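You operate a simulated robot arm through the tools that you are given. There is no shell and no other tool.

The job below is to be done with a simulated robot arm. You get a single attempt, and the scene is never put back.

Task
Stand the yellow carton in a bowl of water from the tap.
Fine: slide the steel bowl under the tap, fill it about half full and slide it back where it stood; spill nothing. Set down upright: yellow carton.

It is judged by the outcome, as a careful person would: the job done as asked, and still so three seconds after it is handed in. It fails if anything else is knocked over, pushed out of place, dropped, spilled or broken.

Robot
A 6-joint arm with a two-finger parallel gripper, fixed in place. Base frame: the origin is at the foot of the arm, x ahead of it, y to its left, z up. Units: mm, degrees, N and s.
With the tool pointing down near the work surface it reaches from about 320 to 700 mm from the base axis. Its first joint turns from -166.0 to 166.0 degrees. Payload 4.1 kg.
The TCP is the grasp point between the finger pads, 23 mm short of the fingertips. In the tool frame z runs along the fingers and y along their closing line. Largest opening 94 mm; finger width 38, thickness 10; the body of the gripper, 54 by 96 mm, starts 39 mm behind the TCP.
Orientation is that of the tool frame in the base frame, as a unit quaternion [w, x, y, z]. With the fingers straight down and closing along the base's y, the tool's x points along the base's -x, its y along +y and its z along -z.

Tools
- The arm moves only by the tool arm_command. Its argument "series" is a list of rows, each a list of 7 numbers: the shift along the tool's x, y, z in units of 50 mm (1.0 is 50 mm), then the turn, a rotation vector about the tool's x, y, z in units of 6 degrees (1.0 is 6 degrees), then the gripper command, from -1 (fully open) to 1 (shut), values between in proportion. In form: [[dx, dy, dz, rx, ry, rz, grip], ...]. A call has 1 to 20 rows; each row shifts and turns the commanded pose from where the row before left it, along the tool's axes as they then stand. A call with a number of a shift or a turn outside -1 to 1 is refused whole. Rows are played at 5 a second. More than 50 mm and 8.6 degrees between two rows, or a gripper value outside its range, and nothing of the call is played. Where a pose cannot be reached the arm comes as near as it can. A force on the tool above 70 N (or 10 N above the force at the start of the call, whichever is more), or a blocked arm, ends the call early, and 0.2 s more pass. The fingers move at their own pace (about 45 mm/s each) and stop on an object; they squeeze with about 36 N. The grip force told is the motor's: it shows also when the fingers shut on nothing. Time passes only in rows, and 0.2 s behind the last, so rows that do not move let the fingers close. The reply holds the time, the measured pose of the TCP, the force on the tool along the base axes, the opening and the grip force, in the units named above and with some noise, with the torque about the TCP (base axes, N m) and any sound that the robot's microphone picked up.
- Cameras (640 x 400 px; columns grow to the right, rows downward): "scene" is fixed at [406.9, 491.3, 1519.2]; the picture's right is [-0.40, 0.92, 0.00], its down [0.78, 0.34, -0.52] and it looks along [-0.48, -0.21, -0.85] (base axes); focal length 214 px, centre (320, 200). "wrist" rides on the gripper at [86, 16, -75] in the tool frame; the picture's right is [-0.18, 0.98, 0.00], its down [-0.58, -0.11, -0.81] and it looks along [-0.79, -0.15, 0.59] (tool axes); focal length 243 px, centre (320, 200). There is no depth. A picture from a camera that has moved, and an enlarged one, comes with that camera's place and axes in the base frame and with its lens. The place of the scene camera against the robot may be out by one fixed shift of up to 25 mm in any direction.
- snapshot(camera): a new picture of that camera. No time passes.
- raise_lower(by): slides the trunk up (or, below 0, down) by that many mm; the arm rides with it, the base frame stays. It gives what a move gives, with no picture.
- enlarge(camera, box): a new picture of the part [left, top, right, bottom] of that camera's present view, enlarged. No time passes.
- job_done(): hands the job in; it is judged then, once.

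Nothing tells you positions but the pictures and the camera data. Unless the task says otherwise, let go and move clear before handing in.

The tools are called after ">>>" as name(argument=value, ...) on one line, values as JSON. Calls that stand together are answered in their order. arm_command: Moves the arm, as the interface text tells. Its arguments: {"type":"object","properties":{"series":{"type":"array","items":{"type":"array","items":{"type":"number"}}}},"required":["series"]} The other tools are called the same way: raise_lower (by) slides the trunk up or down; snapshot (camera) takes a picture; enlarge (camera, box) takes an enlarged picture of a part of a camera's view; job_done () hands the job in.

At the start:

```text
clock: 0.0
eef_pos: [192.4, 310.1, 1290.2]
tool_rot: [0.0, 0.0, 1.0, 0.0]
force: [-0.2, 0.3, 0.3]
moment: [0.0, -0.03, 0.03]
finger_gap: 94.1
grasp_force: 0.1
trunk travel left (down, up): [-525.0, 65.0]
```

scene: 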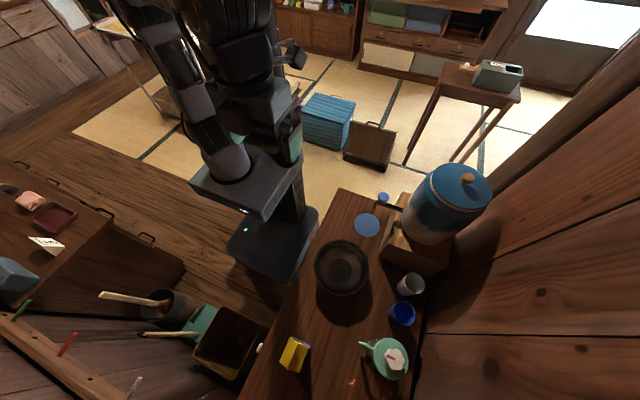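
wrist: 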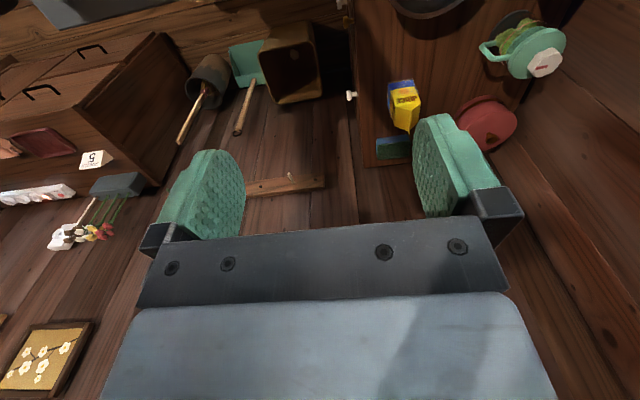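

The scene shows a counter with a dark steel bowl, a blue dispenser with a tap, a blue disc (coaster?) beneath the tap, and a yellow carton near the front. I'll look closer before moving anything.

>>> enlarge(camera="scene", box=[300, 150, 500, 275])

>>> enlarge(camera="scene", box=[240, 275, 440, 400])

>>> enlarge(camera="wrist", box=[340, 0, 600, 165])

```text
3.20 times, centred on (400, 212) of scene
camera zoom: at [406.9, 491.3, 1519.2], right [-0.4, 0.92, 0.0], down [0.78, 0.34, -0.52], along [-0.48, -0.21, -0.85], focal length 686 px, centre (64, 160)
```

zoom: 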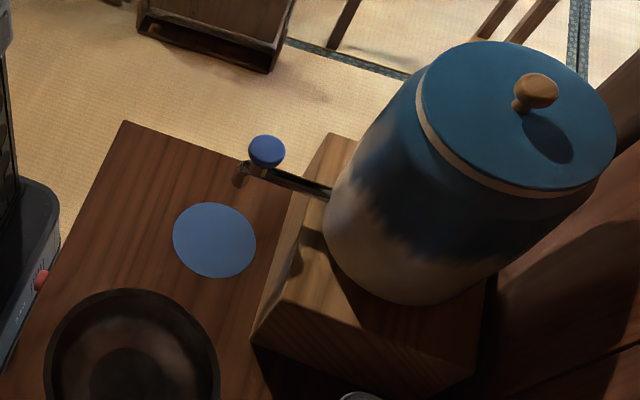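

```text
3.20 times, centred on (340, 338) of scene
camera zoom: at [406.9, 491.3, 1519.2], right [-0.4, 0.92, 0.0], down [0.78, 0.34, -0.52], along [-0.48, -0.21, -0.85], focal length 686 px, centre (256, -240)
```

zoom: 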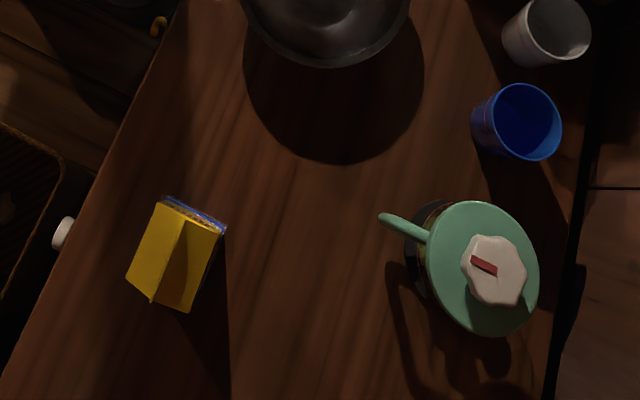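

```text
2.42 times, centred on (470, 82) of wrist
camera zoom: at [105.5, 324.3, 1364.5], right [0.18, 0.98, 0.0], down [0.58, -0.11, 0.81], along [0.79, -0.15, -0.59], focal length 588 px, centre (-44, 485)
```

zoom: 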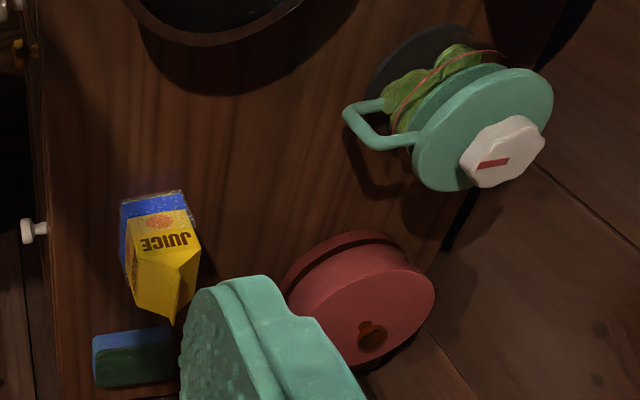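

The counter surface seems to lie near z≈730, with the bowl near (200, 486), the tap above a blue disc near (-5, 520), and the carton near (486, 445). I'll lower the trunk part way and turn the wrist camera towards the tap to see how it works.

>>> raise_lower(by=-200)

>>> arm_command(series=[[0.5, 0, 0, 0, 0, -1, -1], [0.5, 0, 0, 0, 0, -1, -1], [0, 0, 0, 0, 0, -1, -1], [0, 0, 0, 0, 0, -1, -1], [0, 0, 0, 0, 0, -1, -1], [0, 0, 0, 0, 0, -1, -1], [0, 0, 0, 0, 0, -1, -1], [0, 0, 0, 0, 0, -1, -1], [0, 0, 0, 0, 0, -1, -1], [0, 0, 0, 0, 0, -1, -1], [0, 0, 0, 0, 0, -1, -1], [0, 0, 0, 0, 0, -1, -1], [0, 0, 0, 0, 0, -1, -1], [0, 0, 0, 0, 0, -1, -1], [0, 0, 0, 0, 0, -1, -1], [0, 0, 0, 0, 0, 0, -1]])

>>> snapshot(camera="wrist")

>>> snapshot(camera="scene")

```text
clock: 2.2
eef_pos: [192.9, 308.2, 1090.9]
tool_rot: [0.0, -0.001, 1.0, 0.0]
force: [-0.6, -0.9, 0.5]
moment: [0.04, 0.02, 0.0]
finger_gap: 94.0
grasp_force: 0.0
trunk travel left (down, up): [-325.0, 265.0]
```

```text
clock: 5.6
eef_pos: [142.2, 306.5, 1089.3]
tool_rot: [0.0, 0.708, -0.707, 0.0]
force: [0.9, -0.8, -0.5]
moment: [-0.02, 0.03, 0.0]
finger_gap: 93.8
grasp_force: 0.0
trunk travel left (down, up): [-325.0, 265.0]
```

```text
taken
camera wrist: at [126.0, 219.1, 1164.4], right [-0.98, 0.18, 0.0], down [0.11, 0.58, 0.81], along [0.15, 0.79, -0.59], focal length 243 px, centre (320, 200)
```

wrist: 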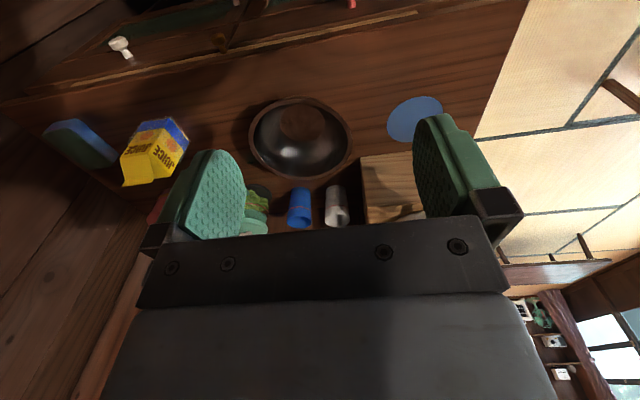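

```text
taken
```

scene: 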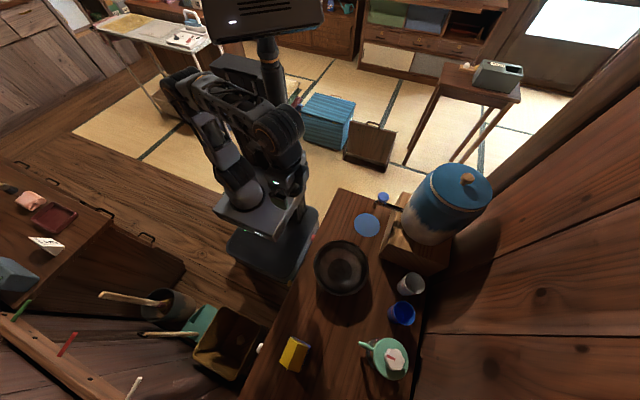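

The bowl, disc and table are now triangulating (table z≈775, bowl at about (210, 486)), but the tap is hidden behind a finger. I'll turn the wrist further to see the tap.

>>> arm_command(series=[[0, 0, 0, 0, 0, -1, -1], [0, 0, 0, 0, 0, -1, -1], [0, 0, 0, 0, 0, -1, -1], [0, 0, 0, 0, 0, -1, -1], [0, 0, 0, 0, 0, -1, -1], [0, 0, 0, 0, 0, 0, -1]])

>>> snapshot(camera="wrist")

>>> enlarge(camera="wrist", box=[240, 60, 420, 220])

```text
clock: 7.0
eef_pos: [143.3, 307.1, 1089.5]
tool_rot: [0.0, 0.867, -0.499, 0.001]
force: [-0.4, 0.0, -0.5]
moment: [0.01, -0.03, 0.0]
finger_gap: 93.9
grasp_force: 0.0
trunk travel left (down, up): [-325.0, 265.0]
```

```text
taken
camera wrist: at [171.4, 222.6, 1164.2], right [-0.94, -0.33, 0.0], down [-0.2, 0.56, 0.81], along [-0.27, 0.76, -0.59], focal length 243 px, centre (320, 200)
```

wrist: 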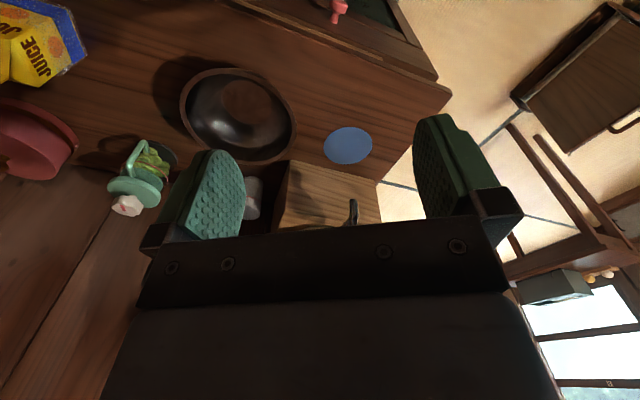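

```text
2.50 times, centred on (330, 140) of wrist
camera zoom: at [171.4, 222.6, 1164.2], right [-0.94, -0.33, 0.0], down [-0.2, 0.56, 0.81], along [-0.27, 0.76, -0.59], focal length 606 px, centre (295, 350)
```

zoom: 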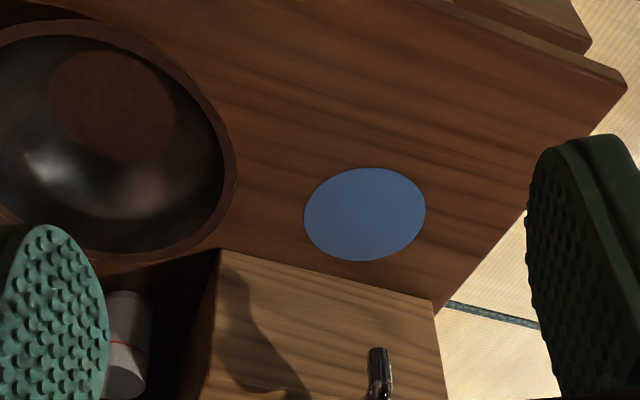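

I can see the spout tip but not the knob. I'll raise a little and pitch the camera upward for a look at the tap handle.

>>> raise_lower(by=60)

>>> arm_command(series=[[0, 0, 0, 0, -1, 0, -1], [0, 0, 0, 0, -1, 0, -1], [0, 0, 0, 0, -1, 0, -1], [0, 0, 0, 0, -1, 0, -1], [0, 0, 0, 0, -1, 0, -1], [0, 0, 0, 0, 0, 0, -1]])

>>> snapshot(camera="wrist")

>>> enlarge(camera="wrist", box=[240, 60, 420, 220])

```text
clock: 8.0
eef_pos: [142.0, 306.4, 1150.6]
tool_rot: [0.0, 0.866, -0.5, 0.0]
force: [0.2, 0.4, -0.2]
moment: [0.03, -0.02, 0.02]
finger_gap: 93.8
grasp_force: 0.0
trunk travel left (down, up): [-385.0, 205.0]
```

```text
clock: 9.4
eef_pos: [142.1, 304.5, 1149.9]
tool_rot: [-0.131, 0.836, -0.482, -0.226]
force: [0.0, -0.9, 0.5]
moment: [0.02, 0.02, -0.02]
finger_gap: 93.9
grasp_force: 0.0
trunk travel left (down, up): [-385.0, 205.0]
```

```text
taken
camera wrist: at [184.1, 200.3, 1170.6], right [-0.93, -0.35, 0.09], down [0.04, 0.14, 0.99], along [-0.36, 0.92, -0.11], focal length 243 px, centre (320, 200)
```

wrist: 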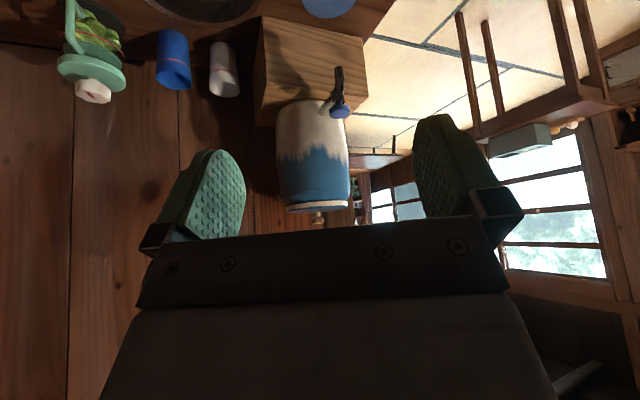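

```text
2.50 times, centred on (330, 140) of wrist
camera zoom: at [184.1, 200.3, 1170.6], right [-0.93, -0.35, 0.09], down [0.04, 0.14, 0.99], along [-0.36, 0.92, -0.11], focal length 606 px, centre (295, 350)
```

zoom: 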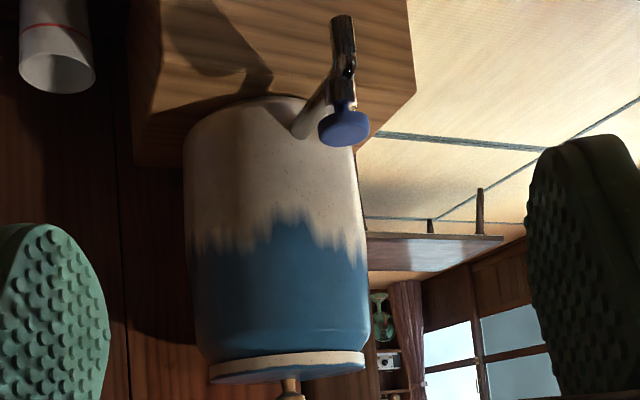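

>>> enlarge(camera="wrist", box=[310, 55, 374, 125])

>>> enlarge(camera="scene", box=[350, 175, 420, 235])

>>> enlarge(camera="scene", box=[300, 225, 380, 305])

```text
5.71 times, centred on (342, 90) of wrist
camera zoom: at [184.1, 200.3, 1170.6], right [-0.93, -0.35, 0.09], down [0.04, 0.14, 0.99], along [-0.36, 0.92, -0.11], focal length 1386 px, centre (194, 829)
```

zoom: 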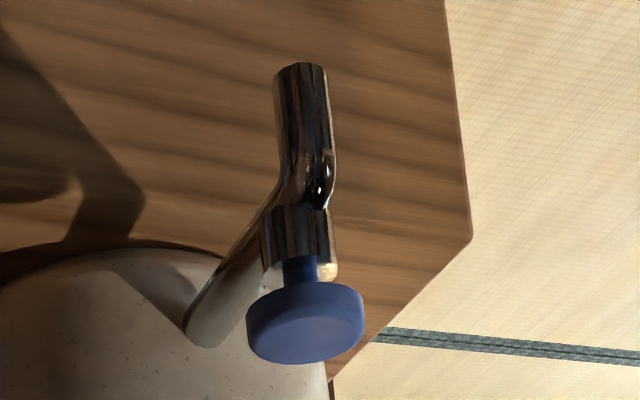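

```text
6.67 times, centred on (385, 205) of scene
camera zoom: at [406.9, 491.3, 1519.2], right [-0.4, 0.92, 0.0], down [0.78, 0.34, -0.52], along [-0.48, -0.21, -0.85], focal length 1430 px, centre (-113, 167)
```

zoom: 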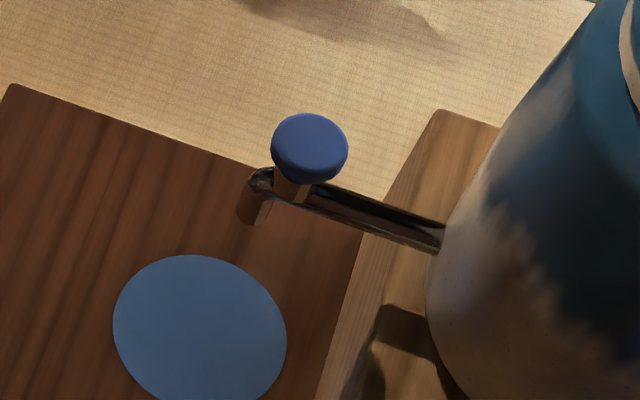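

```text
5.00 times, centred on (340, 265) of scene
camera zoom: at [406.9, 491.3, 1519.2], right [-0.4, 0.92, 0.0], down [0.78, 0.34, -0.52], along [-0.48, -0.21, -0.85], focal length 1072 px, centre (220, -125)
```

zoom: 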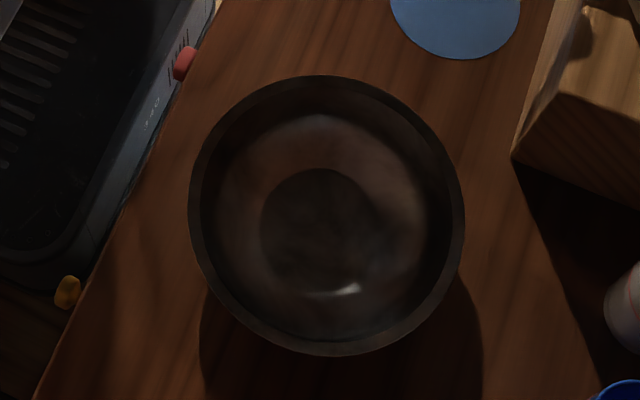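

The tap has a horizontal pipe, a spout whose tip is near (9, 516, 920), and a round blue knob on top near (8, 529, 990), perhaps to press or turn. Next I'll level the tool and look at the bowl from two heights to measure it properly.

>>> arm_command(series=[[0, 0, 0, 0, 1, 0, -1], [0, 0, 0, 0, 1, 0, -1], [0, 0, 0, 0, 1, 0, -1], [0, 0, 0, 0, 1, 0, -1], [0, 0, 0, 0, 1, 0, -1], [0, 0, 0, 0, 0, 1, -1], [0, 0, 0, 0, 0, 1, -1], [0, 0, 0, 0, 0, 1, -1], [0, 0, 0, 0, 0, 1, -1], [0, 0, 0, 0, 0, 1, -1], [0, 0, 0, 0, 0, 0, -1]])

>>> enlarge(camera="wrist", box=[120, 0, 480, 225])

>>> raise_lower(by=-160)

>>> enlarge(camera="wrist", box=[120, 0, 480, 225])

```text
clock: 11.8
eef_pos: [142.8, 306.6, 1151.3]
tool_rot: [-0.001, -0.707, 0.708, 0.001]
force: [-0.3, 0.0, -0.7]
moment: [-0.02, 0.02, 0.0]
finger_gap: 94.1
grasp_force: 0.0
trunk travel left (down, up): [-385.0, 205.0]
```

```text
1.78 times, centred on (300, 112) of wrist
camera zoom: at [125.7, 219.1, 1224.7], right [-0.98, 0.19, 0.0], down [0.11, 0.58, 0.81], along [0.15, 0.79, -0.59], focal length 431 px, centre (356, 356)
```

zoom: 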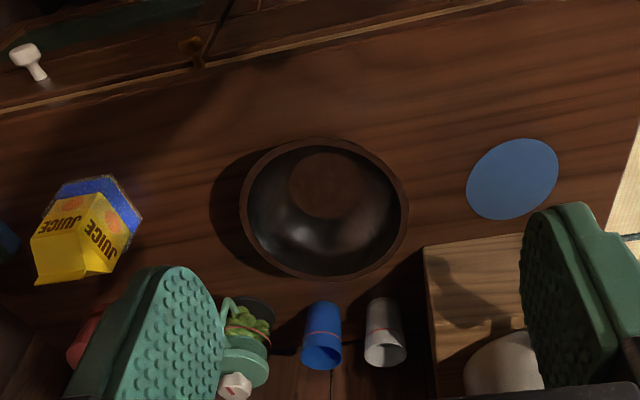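

```text
clock: 13.6
eef_pos: [141.3, 306.0, 991.2]
tool_rot: [0.0, 0.707, -0.707, 0.0]
force: [0.4, 0.2, -0.4]
moment: [0.03, 0.0, 0.0]
finger_gap: 94.1
grasp_force: 0.0
trunk travel left (down, up): [-225.0, 365.0]
```

```text
1.78 times, centred on (300, 112) of wrist
camera zoom: at [125.9, 219.0, 1064.7], right [-0.98, 0.18, 0.0], down [0.11, 0.58, 0.81], along [0.15, 0.79, -0.59], focal length 431 px, centre (356, 356)
```

zoom: 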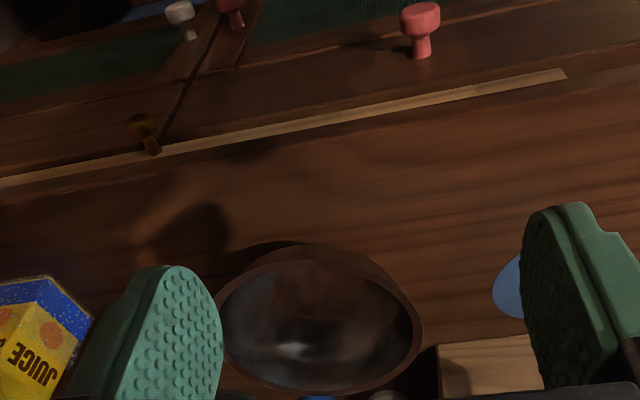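

The near edge of the bowl is visible but partly hidden by a finger. I'll go up and take two unobstructed views with a wide sideways baseline to fix the bowl, disc, carton and table height.

>>> raise_lower(by=250)

>>> arm_command(series=[[0, -1, 0, 0, 0, 0, -1], [0, -1, 0, 0, 0, 0, -1], [0, -1, 0, 0, 0, 0, -1], [0, 0, 0, 0, 0, 0, -1], [0, 0, 0, 0, 0, 0, -1]])

>>> enlarge(camera="wrist", box=[100, 0, 420, 200])

>>> enlarge(camera="wrist", box=[320, 0, 640, 200])

>>> arm_command(series=[[0, 1, 0, 0, 0, 0, -1], [0, 1, 0, 0, 0, 0, -1], [0, 1, 0, 0, 0, 0, -1], [0, 1, 0, 0, 0, 0, -1], [0, 1, 0, 0, 0, 0, -1], [0, 0, 0, 0, 0, 0, -1], [0, 0, 0, 0, 0, 0, -1]])

>>> enlarge(camera="wrist", box=[0, 0, 320, 200])

>>> enlarge(camera="wrist", box=[220, 0, 540, 200])

```text
clock: 16.2
eef_pos: [142.0, 307.9, 1241.6]
tool_rot: [-0.001, 0.707, -0.707, 0.0]
force: [1.1, -0.1, -0.4]
moment: [0.03, 0.02, 0.0]
finger_gap: 94.0
grasp_force: 0.1
trunk travel left (down, up): [-475.0, 115.0]
```

```text
clock: 17.4
eef_pos: [293.1, 305.6, 1240.4]
tool_rot: [0.0, 0.707, -0.707, 0.0]
force: [-0.1, -0.3, 1.0]
moment: [-0.03, -0.01, 0.03]
finger_gap: 93.8
grasp_force: 0.1
trunk travel left (down, up): [-475.0, 115.0]
```

```text
2.00 times, centred on (260, 100) of wrist
camera zoom: at [276.4, 217.9, 1315.1], right [-0.98, 0.18, 0.0], down [0.11, 0.58, 0.81], along [0.15, 0.79, -0.59], focal length 485 px, centre (440, 400)
```

zoom: 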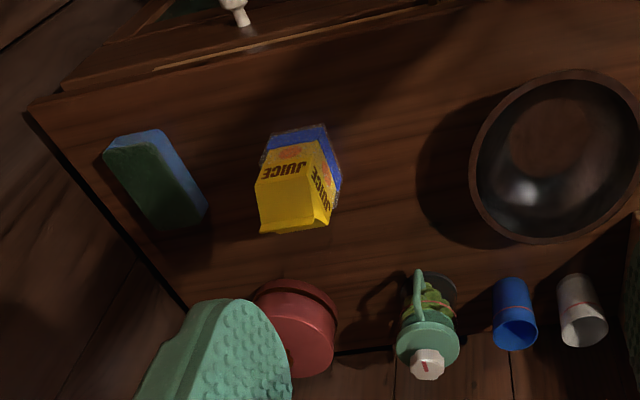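

```text
2.00 times, centred on (480, 100) of wrist
camera zoom: at [276.4, 217.9, 1315.1], right [-0.98, 0.18, 0.0], down [0.11, 0.58, 0.81], along [0.15, 0.79, -0.59], focal length 485 px, centre (0, 400)
```

zoom: 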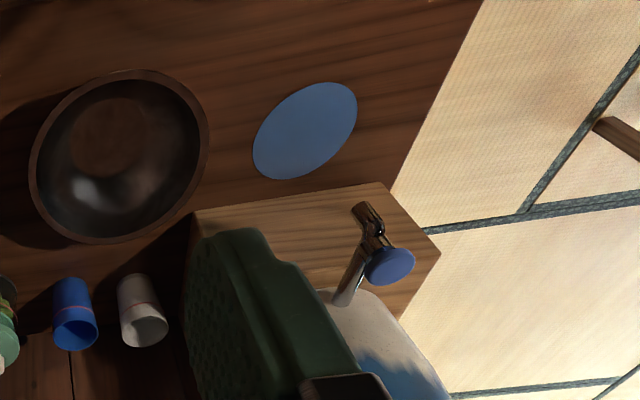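

```text
clock: 19.0
eef_pos: [42.9, 304.0, 1239.7]
tool_rot: [0.0, -0.707, 0.707, 0.0]
force: [0.6, -0.4, -0.4]
moment: [0.01, -0.02, -0.01]
finger_gap: 93.9
grasp_force: 0.0
trunk travel left (down, up): [-475.0, 115.0]
```

```text
2.00 times, centred on (160, 100) of wrist
camera zoom: at [25.7, 217.3, 1313.8], right [-0.98, 0.18, 0.0], down [0.11, 0.58, 0.81], along [0.15, 0.79, -0.59], focal length 485 px, centre (640, 400)
```

zoom: 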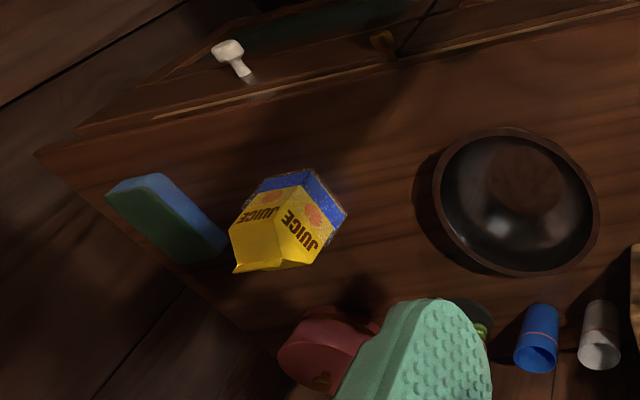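

```text
2.00 times, centred on (380, 100) of wrist
camera zoom: at [25.7, 217.3, 1313.8], right [-0.98, 0.18, 0.0], down [0.11, 0.58, 0.81], along [0.15, 0.79, -0.59], focal length 485 px, centre (200, 400)
```

zoom: 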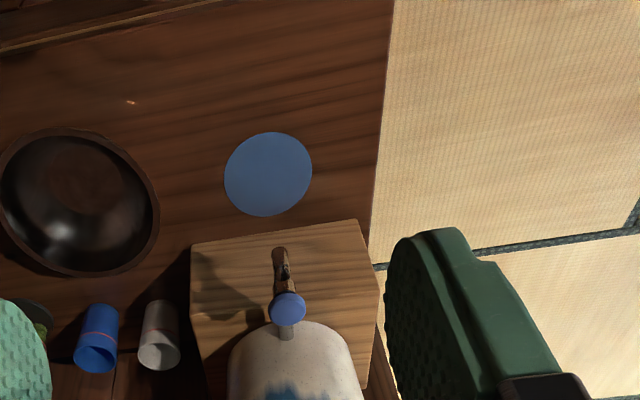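

Triangulation gives: table z≈780, bowl rim centre (206, 476, 844) with radius ≈88, disc (4, 518), spout tip (4, 518, 919), knob (5, 530, 988), and stand front at y≈596. I'll move above the bowl's +x rim, with the fingers set to straddle the rim, then lower and look.

>>> arm_command(series=[[-0.573, -0.833, 0, 0, 0, 0, -1], [-0.573, -0.833, 0, 0, 0, 0, -1], [-0.573, -0.833, 0, 0, 0, 0, -1], [-0.573, -0.833, 0, 0, 0, 0, -1], [-0.573, -0.833, 0, 0, 0, 0, -1], [-0.573, -0.833, 0, 0, 0, 0, -1], [0, 0, 0, 0, 0, 0, -1], [0, 0, 0, 0, 0, 0, -1]])

>>> raise_lower(by=-280)

>>> snapshot(camera="wrist")

>>> snapshot(camera="scene")

```text
refused: row 1 steps farther than a row can; nothing moved
```

```text
clock: 21.8
eef_pos: [42.7, 304.8, 958.9]
tool_rot: [0.0, -0.707, 0.707, 0.0]
force: [0.4, 0.7, 0.2]
moment: [-0.01, 0.03, 0.0]
finger_gap: 94.0
grasp_force: 0.0
trunk travel left (down, up): [-195.0, 395.0]
```

```text
taken
camera wrist: at [25.7, 217.3, 1033.8], right [-0.98, 0.18, 0.0], down [0.11, 0.58, 0.81], along [0.15, 0.79, -0.59], focal length 243 px, centre (320, 200)
```

wrist: 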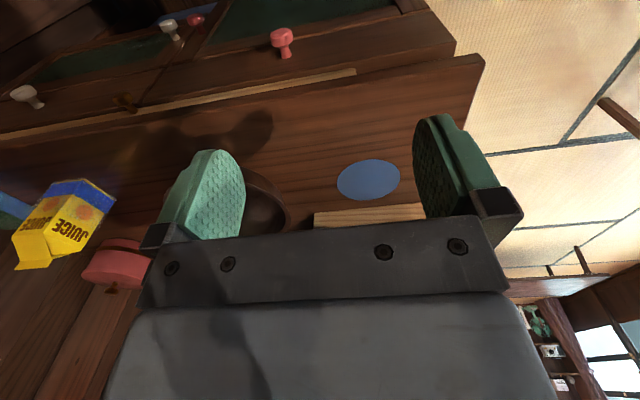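

```text
taken
```

scene: 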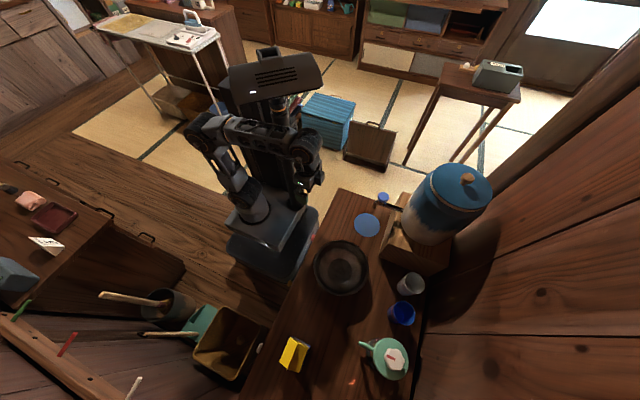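

The arm move was refused for too long a step, while the trunk did lower; nothing is near the gripper. I'll repeat the move with shorter steps at this height, which clears the carton and bowl.

>>> arm_command(series=[[-0.43, -0.625, 0, 0, 0, 0, -1], [-0.43, -0.625, 0, 0, 0, 0, -1], [-0.43, -0.625, 0, 0, 0, 0, -1], [-0.43, -0.625, 0, 0, 0, 0, -1], [-0.43, -0.625, 0, 0, 0, 0, -1], [-0.43, -0.625, 0, 0, 0, 0, -1], [-0.43, -0.625, 0, 0, 0, 0, -1], [-0.43, -0.625, 0, 0, 0, 0, -1], [0, 0, 0, 0, 0, 0, -1], [0, 0, 0, 0, 0, 0, -1]])

>>> snapshot(camera="wrist")

>>> snapshot(camera="scene")

```text
clock: 24.0
eef_pos: [290.5, 476.3, 959.2]
tool_rot: [0.0, -0.707, 0.707, 0.0]
force: [-0.2, -0.3, -0.3]
moment: [-0.01, 0.01, -0.01]
finger_gap: 94.1
grasp_force: 0.0
trunk travel left (down, up): [-195.0, 395.0]
```

```text
taken
camera wrist: at [274.6, 388.8, 1033.7], right [-0.98, 0.18, 0.0], down [0.11, 0.58, 0.81], along [0.15, 0.79, -0.59], focal length 243 px, centre (320, 200)
```

wrist: 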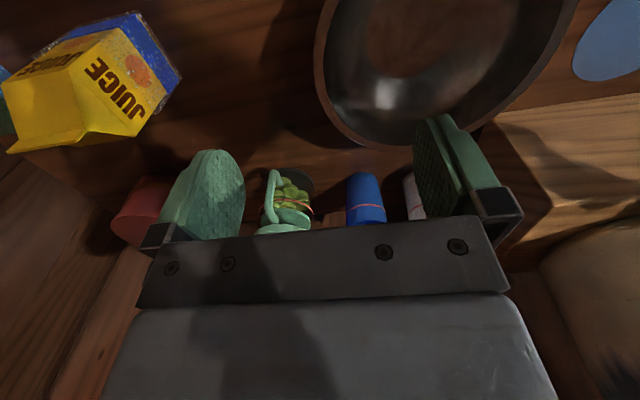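

```text
taken
```

scene: 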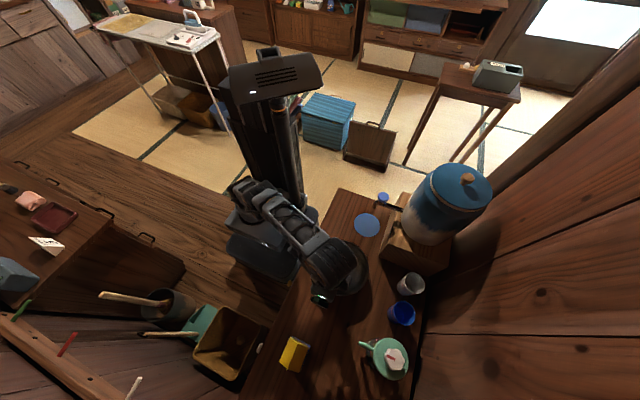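

The rim's +x edge reads as x≈293, so the open fingers straddle it well. I'll lower until the fingertips are just above the rim, and check.

>>> arm_command(series=[[0, 0, 0.4, 0, 0, 0, -1], [0, 0, 0.4, 0, 0, 0, -1], [0, 0, 0.4, 0, 0, 0, -1], [0, 0, 0.4, 0, 0, 0, -1], [0, 0, 0.1, 0, 0, 0, -0.3], [0, 0, 0, 0, 0, 0, -0.1], [0, 0, 0, 0, 0, 0, -0.1]])

>>> snapshot(camera="wrist")

>>> enlarge(camera="wrist", box=[220, 60, 420, 230])

```text
clock: 25.6
eef_pos: [291.7, 477.3, 875.5]
tool_rot: [0.0, -0.707, 0.707, 0.0]
force: [-0.3, 0.2, 0.0]
moment: [0.0, 0.04, 0.01]
finger_gap: 51.6
grasp_force: 0.1
trunk travel left (down, up): [-195.0, 395.0]
```

```text
taken
camera wrist: at [274.9, 389.8, 948.7], right [-0.98, 0.18, 0.0], down [0.11, 0.58, 0.81], along [0.15, 0.79, -0.59], focal length 243 px, centre (320, 200)
```

wrist: 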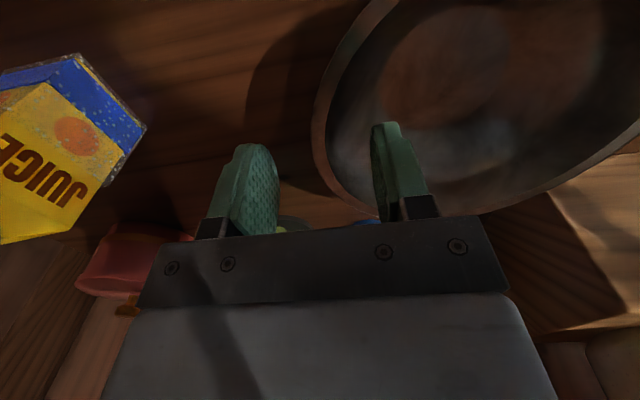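

```text
2.35 times, centred on (320, 145) of wrist
camera zoom: at [274.9, 389.8, 948.7], right [-0.98, 0.18, 0.0], down [0.11, 0.58, 0.81], along [0.15, 0.79, -0.59], focal length 571 px, centre (320, 329)
```

zoom: 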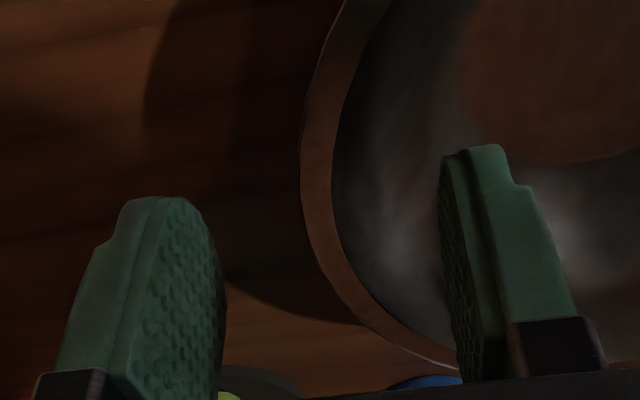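

Rim is about 7 mm thick with its mid-line at x≈290.5, right between the fingers. I'll lower 20 mm over the rim and close to a loose gap around it.

>>> arm_command(series=[[0, 0, 0.15, 0, 0, 0, -0.1], [0, 0.02, 0.15, 0, 0, 0, -0.1], [0, 0, 0.11, 0, 0, 0, -0.1], [0, 0, 0, 0, 0, 0, 0.2], [0, 0, 0, 0, 0, 0, 0.5], [0, 0, 0, 0, 0, 0, 0.6], [0, 0, 0, 0, 0, 0, 0.6]])

>>> enlarge(camera="wrist", box=[220, 60, 420, 230])

```text
clock: 27.2
eef_pos: [292.1, 477.1, 853.8]
tool_rot: [0.001, 0.707, -0.707, -0.001]
force: [0.4, -0.3, 0.6]
moment: [0.0, -0.02, 0.01]
finger_gap: 18.8
grasp_force: 0.0
trunk travel left (down, up): [-195.0, 395.0]
```

```text
2.35 times, centred on (320, 145) of wrist
camera zoom: at [274.4, 389.6, 927.7], right [-0.98, 0.18, 0.0], down [0.11, 0.58, 0.81], along [0.15, 0.79, -0.59], focal length 571 px, centre (320, 329)
```

zoom: 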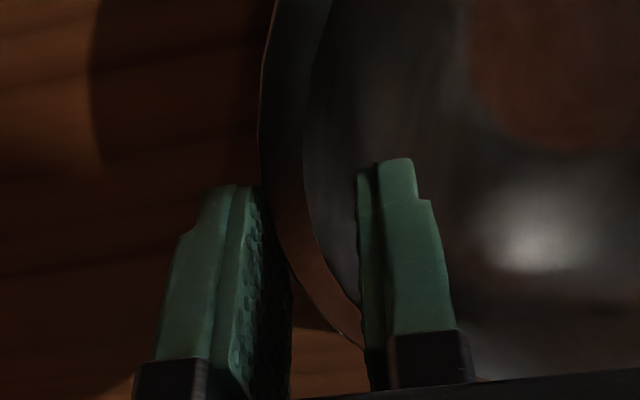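

The rim sits between the fingers with a gap of 19 mm. I'll tighten gently and watch for contact.

>>> arm_command(series=[[0, 0, 0, 0, 0, 0, 0.68], [0, 0, 0, 0, 0, 0, 0.68]])

>>> arm_command(series=[[0, 0, 0, 0, 0, 0, 0.74], [0, 0, 0, 0, 0, 0, 0.74]])

>>> enlarge(camera="wrist", box=[220, 60, 420, 230])

>>> snapshot(camera="scene")

```text
clock: 27.8
eef_pos: [291.4, 476.9, 853.2]
tool_rot: [0.0, -0.707, 0.707, -0.001]
force: [0.5, 0.9, 0.9]
moment: [0.03, 0.01, -0.03]
finger_gap: 14.9
grasp_force: 0.2
trunk travel left (down, up): [-195.0, 395.0]
```

```text
clock: 28.4
eef_pos: [291.5, 476.9, 852.2]
tool_rot: [0.0, 0.707, -0.707, 0.0]
force: [0.3, -0.1, 1.0]
moment: [-0.02, 0.0, 0.0]
finger_gap: 12.6
grasp_force: 0.3
trunk travel left (down, up): [-195.0, 395.0]
```

```text
2.35 times, centred on (320, 145) of wrist
camera zoom: at [274.2, 389.6, 927.8], right [-0.98, 0.18, 0.0], down [0.11, 0.58, 0.81], along [0.15, 0.79, -0.59], focal length 571 px, centre (320, 329)
```

zoom: 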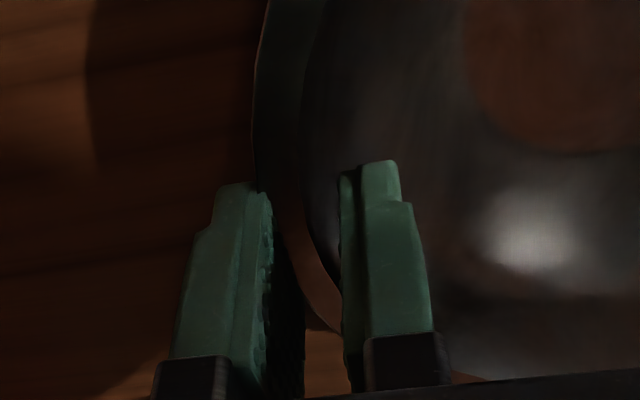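

```text
taken
```

scene: 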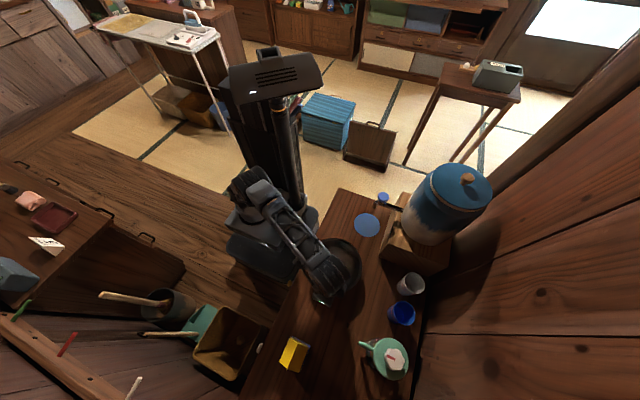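

The cage is snug (12.6 mm gap, no force). I'll slide the bowl toward the tap, starting with a short stretch to check.

>>> arm_command(series=[[0, 0.1, 0, 0, 0, 0, 0.74], [0, 0.2, 0, 0, 0, 0, 0.74], [-0.02, 0.25, 0, 0, 0, 0, 0.74], [-0.02, 0.25, 0, 0, 0, 0, 0.74], [-0.02, 0.15, 0, 0, 0, 0, 0.74], [0, 0.05, 0, 0, 0, 0, 0.74]])

>>> snapshot(camera="wrist")

>>> enlarge(camera="scene", box=[260, 180, 460, 305])

```text
clock: 29.8
eef_pos: [241.0, 479.6, 854.7]
tool_rot: [0.0, 0.707, -0.707, 0.001]
force: [0.9, -0.4, 0.4]
moment: [-0.03, 0.0, 0.0]
finger_gap: 12.5
grasp_force: 0.5
trunk travel left (down, up): [-195.0, 395.0]
```

```text
taken
camera wrist: at [224.4, 392.5, 928.2], right [-0.98, 0.18, 0.0], down [0.11, 0.58, 0.81], along [0.15, 0.79, -0.59], focal length 243 px, centre (320, 200)
```

wrist: 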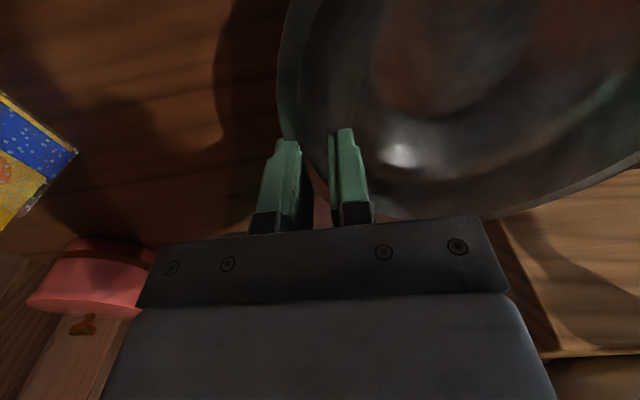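

```text
3.20 times, centred on (360, 242) of scene
camera zoom: at [406.9, 491.3, 1519.2], right [-0.4, 0.92, 0.0], down [0.78, 0.34, -0.52], along [-0.48, -0.21, -0.85], focal length 686 px, centre (192, 64)
```

zoom: 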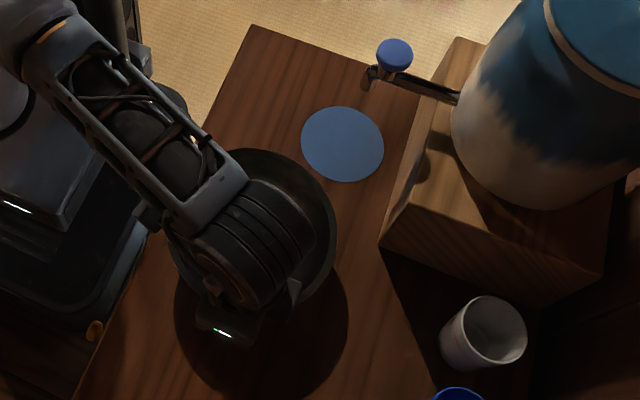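

The bowl follows smoothly. I'll continue toward the tap, checking once along the way.

>>> arm_command(series=[[0, 0.1, 0, 0, 0, 0, 0.74], [-0.01, 0.2, 0, 0, 0, 0, 0.74], [-0.02, 0.25, 0, 0, 0, 0, 0.74], [-0.02, 0.25, 0, 0, 0, 0, 0.74], [-0.02, 0.25, 0, 0, 0, 0, 0.74], [-0.02, 0.25, 0, 0, 0, 0, 0.74], [-0.02, 0.25, 0, 0, 0, 0, 0.74], [-0.02, 0.2, 0, 0, 0, 0, 0.74], [-0.01, 0.15, 0, 0, 0, 0, 0.74], [0, 0.1, 0, 0, 0, 0, 0.74]])

>>> snapshot(camera="wrist")

>>> enlarge(camera="scene", box=[260, 180, 460, 305])

```text
clock: 32.0
eef_pos: [140.7, 486.6, 853.9]
tool_rot: [-0.001, 0.707, -0.707, 0.0]
force: [0.4, -0.2, 0.2]
moment: [-0.01, 0.0, 0.02]
finger_gap: 12.6
grasp_force: 0.3
trunk travel left (down, up): [-195.0, 395.0]
```

```text
taken
camera wrist: at [124.1, 399.6, 928.1], right [-0.98, 0.18, 0.0], down [0.11, 0.58, 0.81], along [0.15, 0.79, -0.59], focal length 243 px, centre (320, 200)
```

wrist: 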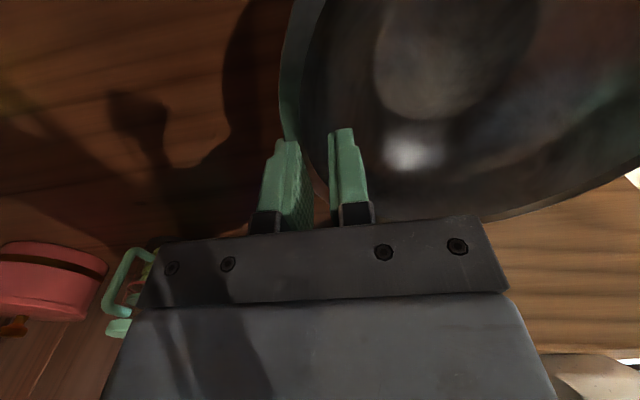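

```text
3.20 times, centred on (360, 242) of scene
camera zoom: at [406.9, 491.3, 1519.2], right [-0.4, 0.92, 0.0], down [0.78, 0.34, -0.52], along [-0.48, -0.21, -0.85], focal length 686 px, centre (192, 64)
```

zoom: 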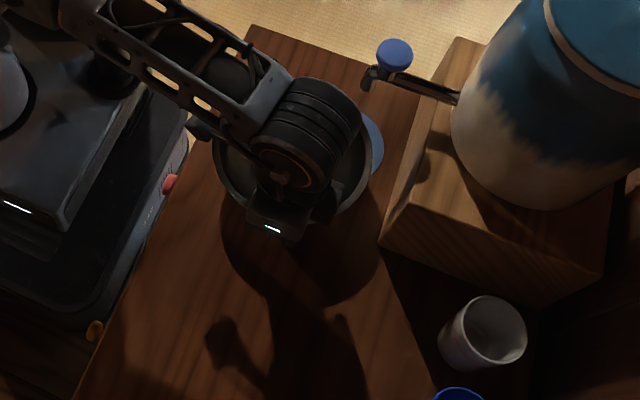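

Still clear of the stand. A final short stretch of ~38 mm puts the bowl under the spout while keeping the wrist clear of the knob.

>>> arm_command(series=[[0, 0.1, 0, 0, 0, 0, 0.74], [0, 0.18, 0, 0, 0, 0, 0.74], [0, 0.2, 0, 0, 0, 0, 0.74], [0, 0.16, 0, 0, 0, 0, 0.74], [0, 0.1, 0, 0, 0, 0, 0.74], [0, 0, 0, 0, 0, 0, 0.74]])

>>> snapshot(camera="wrist")

>>> enlarge(camera="scene", box=[260, 180, 460, 305])

```text
clock: 33.4
eef_pos: [104.0, 486.1, 853.7]
tool_rot: [0.0, 0.707, -0.707, 0.001]
force: [-0.1, 0.3, -0.3]
moment: [0.01, 0.0, -0.01]
finger_gap: 12.7
grasp_force: 0.0
trunk travel left (down, up): [-195.0, 395.0]
```

```text
taken
camera wrist: at [87.1, 399.5, 928.4], right [-0.98, 0.18, 0.0], down [0.11, 0.58, 0.81], along [0.15, 0.79, -0.59], focal length 243 px, centre (320, 200)
```

wrist: 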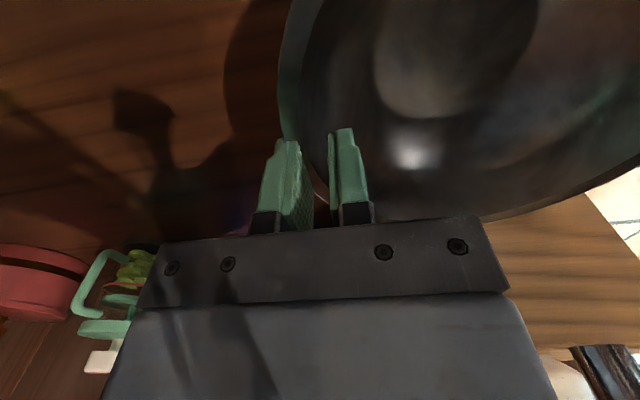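

```text
3.20 times, centred on (360, 242) of scene
camera zoom: at [406.9, 491.3, 1519.2], right [-0.4, 0.92, 0.0], down [0.78, 0.34, -0.52], along [-0.48, -0.21, -0.85], focal length 686 px, centre (192, 64)
```

zoom: 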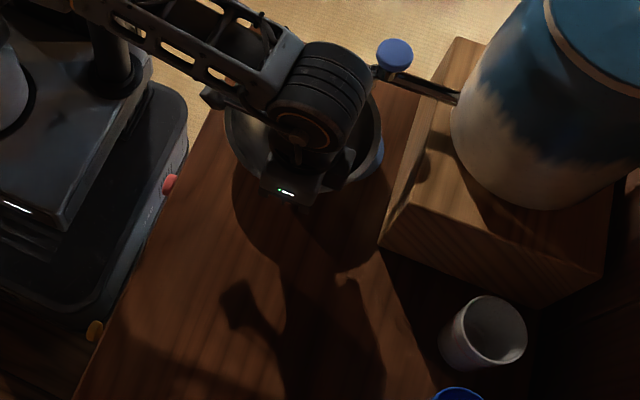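

Bowl should now be centred around (17, 486), with the spout over it. I'll open, lift straight up, and check the result.

>>> arm_command(series=[[0, 0, 0, 0, 0, 0, 0.3], [0, 0, 0, 0, 0, 0, 0.2], [0, 0, -0.3, 0, 0, 0, 0.2], [0, 0, -0.7, 0, 0, 0, 0.2], [0, 0, -0.9, 0, 0, 0, 0.2], [0, 0, -0.9, 0, 0, 0, 0.2], [0, 0, -0.9, 0, 0, 0, 0.2], [0, 0, -0.5, 0, 0, 0, 0.2], [0.9, 0, 0, 0, 0, 0, 0.2], [0.9, 0, 0, 0, 0, 0, 0.2], [0.9, 0, 0, 0, 0, 0, 0.2], [0, 0, 0, 0, 0, 0, 0.2]])

>>> snapshot(camera="wrist")

>>> enlarge(camera="scene", box=[260, 180, 460, 305])

```text
clock: 36.0
eef_pos: [101.6, 323.9, 1027.4]
tool_rot: [0.0, 0.707, -0.707, 0.0]
force: [0.3, 0.4, 0.4]
moment: [0.02, -0.04, 0.01]
finger_gap: 37.3
grasp_force: 0.0
out of reach, approached as far as the arm can: row 7, 8
trunk travel left (down, up): [-195.0, 395.0]
```

```text
taken
camera wrist: at [84.3, 237.2, 1100.9], right [-0.98, 0.18, 0.0], down [0.11, 0.58, 0.81], along [0.15, 0.79, -0.59], focal length 243 px, centre (320, 200)
```

wrist: 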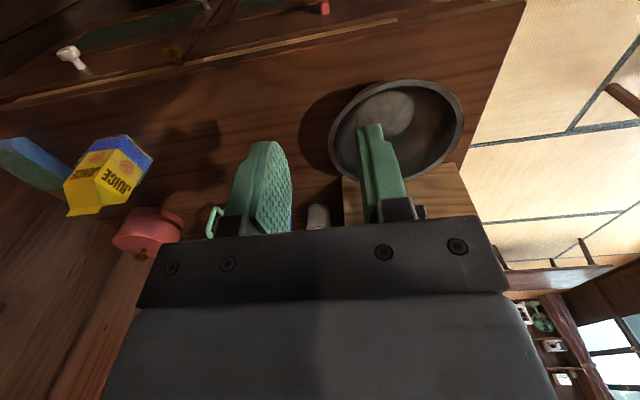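

```text
3.20 times, centred on (360, 242) of scene
camera zoom: at [406.9, 491.3, 1519.2], right [-0.4, 0.92, 0.0], down [0.78, 0.34, -0.52], along [-0.48, -0.21, -0.85], focal length 686 px, centre (192, 64)
```

zoom: 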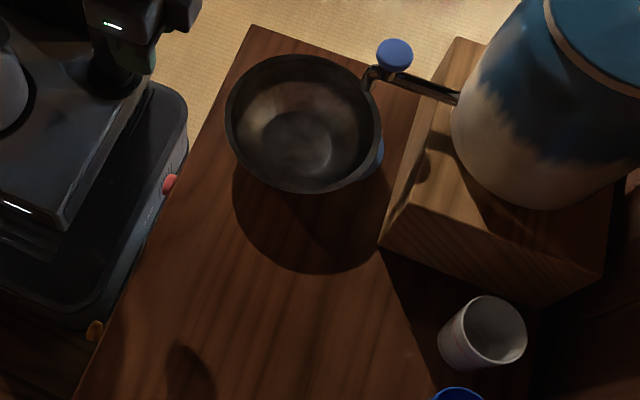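

The bowl drifted a little: it now seems centred near (26, 464), leaving the spout off-centre though still over it. I'll get a clearer view square-on before correcting with a small push.

>>> arm_command(series=[[0, 0.5, 0, 0, 0, 0, -1], [0, 0.5, 0, 0, 0, 0, -1], [0, 0.5, 0, 0, 0, 0, -1], [0, 0, 0, 0, 0, 0, -1], [0, 0, 0, 0, 0, 0, -1], [0, 0, 0, 0, 0, 0, -1]])

>>> raise_lower(by=100)

>>> enlarge(camera="wrist", box=[200, 0, 520, 200])

```text
clock: 37.4
eef_pos: [26.1, 324.6, 1026.6]
tool_rot: [0.0, -0.707, 0.707, 0.0]
force: [0.8, -0.2, -0.7]
moment: [0.01, -0.01, -0.01]
finger_gap: 93.9
grasp_force: 0.1
trunk travel left (down, up): [-195.0, 395.0]
```

```text
clock: 38.7
eef_pos: [26.0, 324.8, 1126.7]
tool_rot: [0.0, -0.707, 0.707, 0.0]
force: [-0.2, -0.2, 0.5]
moment: [0.0, 0.02, 0.01]
finger_gap: 94.1
grasp_force: 0.2
trunk travel left (down, up): [-295.0, 295.0]
```

```text
2.00 times, centred on (360, 100) of wrist
camera zoom: at [9.6, 237.6, 1201.8], right [-0.98, 0.18, 0.0], down [0.11, 0.58, 0.81], along [0.15, 0.79, -0.59], focal length 485 px, centre (240, 400)
```

zoom: 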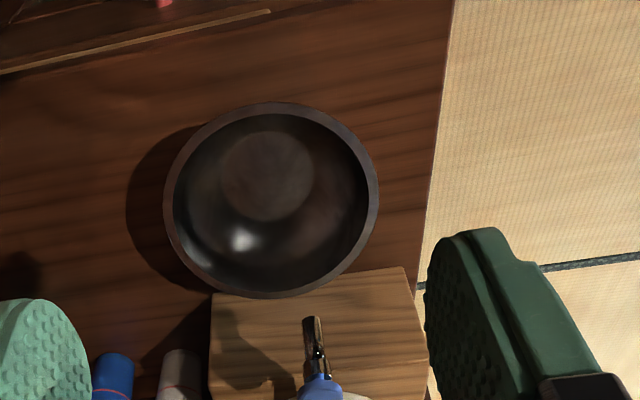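

Re-measuring from the rim's edges: the bowl originally stood at about (208, 490) and is now near (26, 473), with the spout about 50 mm from its centre, well inside the 80 mm radius. That is safe, so now I'll go above the knob to see how it works.

>>> arm_command(series=[[-0.6, 0.06, 0, 0, 0, 0, -1], [-0.6, 0.06, 0, 0, 0, 0, -1], [-0.6, 0.06, 0, 0, 0, 0, -1], [-0.6, 0.06, 0, 0, 0, 0, -1], [-0.6, 0.06, 0, 0, 0, 0, -1], [-0.6, 0.06, 0, 0, 0, 0, -1], [-0.5, 0.06, 0, 0, 0, 0, -1], [0, 0, 0, 0, 0, 0, -1], [0, 0, 0, 0, 0, 0, -1]])

>>> snapshot(camera="wrist")

>>> snapshot(camera="scene")

```text
clock: 40.7
eef_pos: [7.3, 496.9, 1097.2]
tool_rot: [0.001, 0.707, -0.707, 0.0]
force: [0.3, 0.4, -0.9]
moment: [0.02, 0.02, 0.0]
finger_gap: 94.4
grasp_force: 0.0
out of reach, approached as far as the arm can: row 5, 6, 7
trunk travel left (down, up): [-295.0, 295.0]
```

```text
taken
camera wrist: at [-8.3, 410.2, 1171.7], right [-0.98, 0.18, 0.0], down [0.11, 0.58, 0.81], along [0.15, 0.79, -0.59], focal length 243 px, centre (320, 200)
```

wrist: 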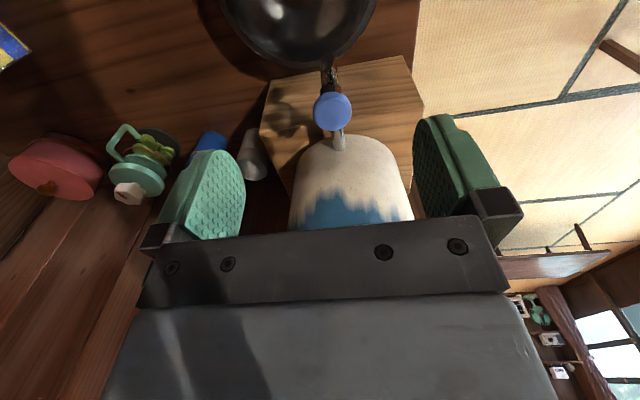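

```text
taken
```

scene: 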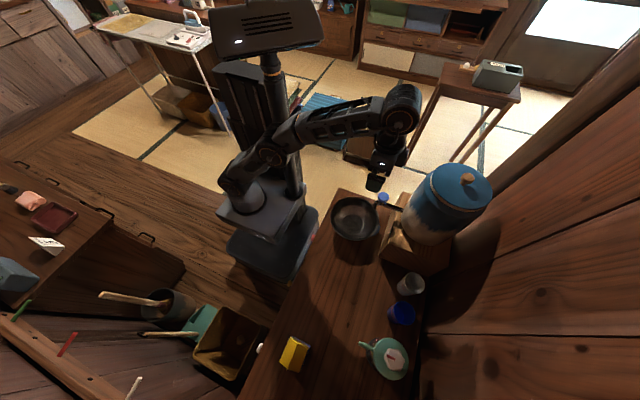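

>>> enlarge(camera="wrist", box=[290, 60, 380, 160])

>>> enlarge(camera="scene", box=[320, 170, 420, 245])

```text
4.00 times, centred on (335, 110) of wrist
camera zoom: at [-8.3, 410.2, 1171.7], right [-0.98, 0.18, 0.0], down [0.11, 0.58, 0.81], along [0.15, 0.79, -0.59], focal length 970 px, centre (260, 560)
```

zoom: 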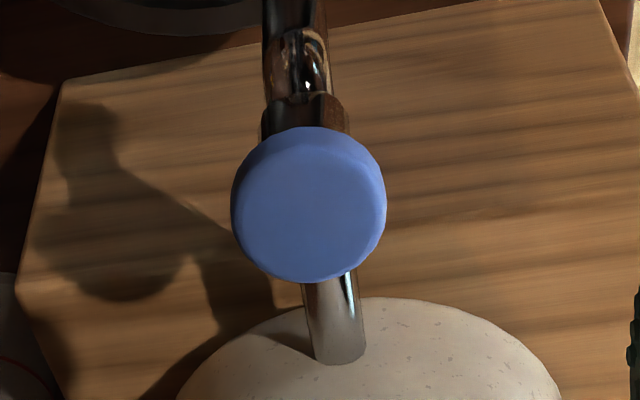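

```text
5.33 times, centred on (370, 208) of scene
camera zoom: at [406.9, 491.3, 1519.2], right [-0.4, 0.92, 0.0], down [0.78, 0.34, -0.52], along [-0.48, -0.21, -0.85], focal length 1144 px, centre (53, 160)
```

zoom: 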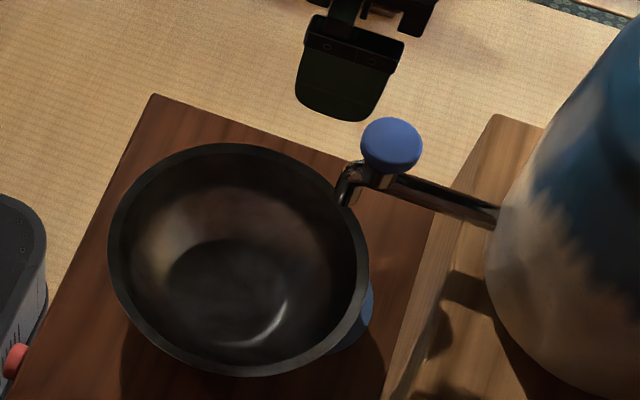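

The knob is a plain round cap at (4, 531), either press or turn. I'll close the fingers and come down to just above it.

>>> arm_command(series=[[0, 0, 0.4, 0, 0, 0, 1], [0, 0, 0.4, 0, 0, 0, 1], [0, 0, 0, 0, 0, 0, 1], [0, 0, 0, 0, 0, 0, 1], [0, 0, 0, 0, 0, 0, 1], [0, 0, 0, 0, 0, 0, 1]])

```text
clock: 42.1
eef_pos: [9.0, 496.1, 1058.1]
tool_rot: [0.0, -0.707, 0.708, 0.0]
force: [-0.5, 0.2, -0.1]
moment: [0.0, -0.02, -0.03]
finger_gap: 0.0
grasp_force: 33.4
trunk travel left (down, up): [-295.0, 295.0]
```

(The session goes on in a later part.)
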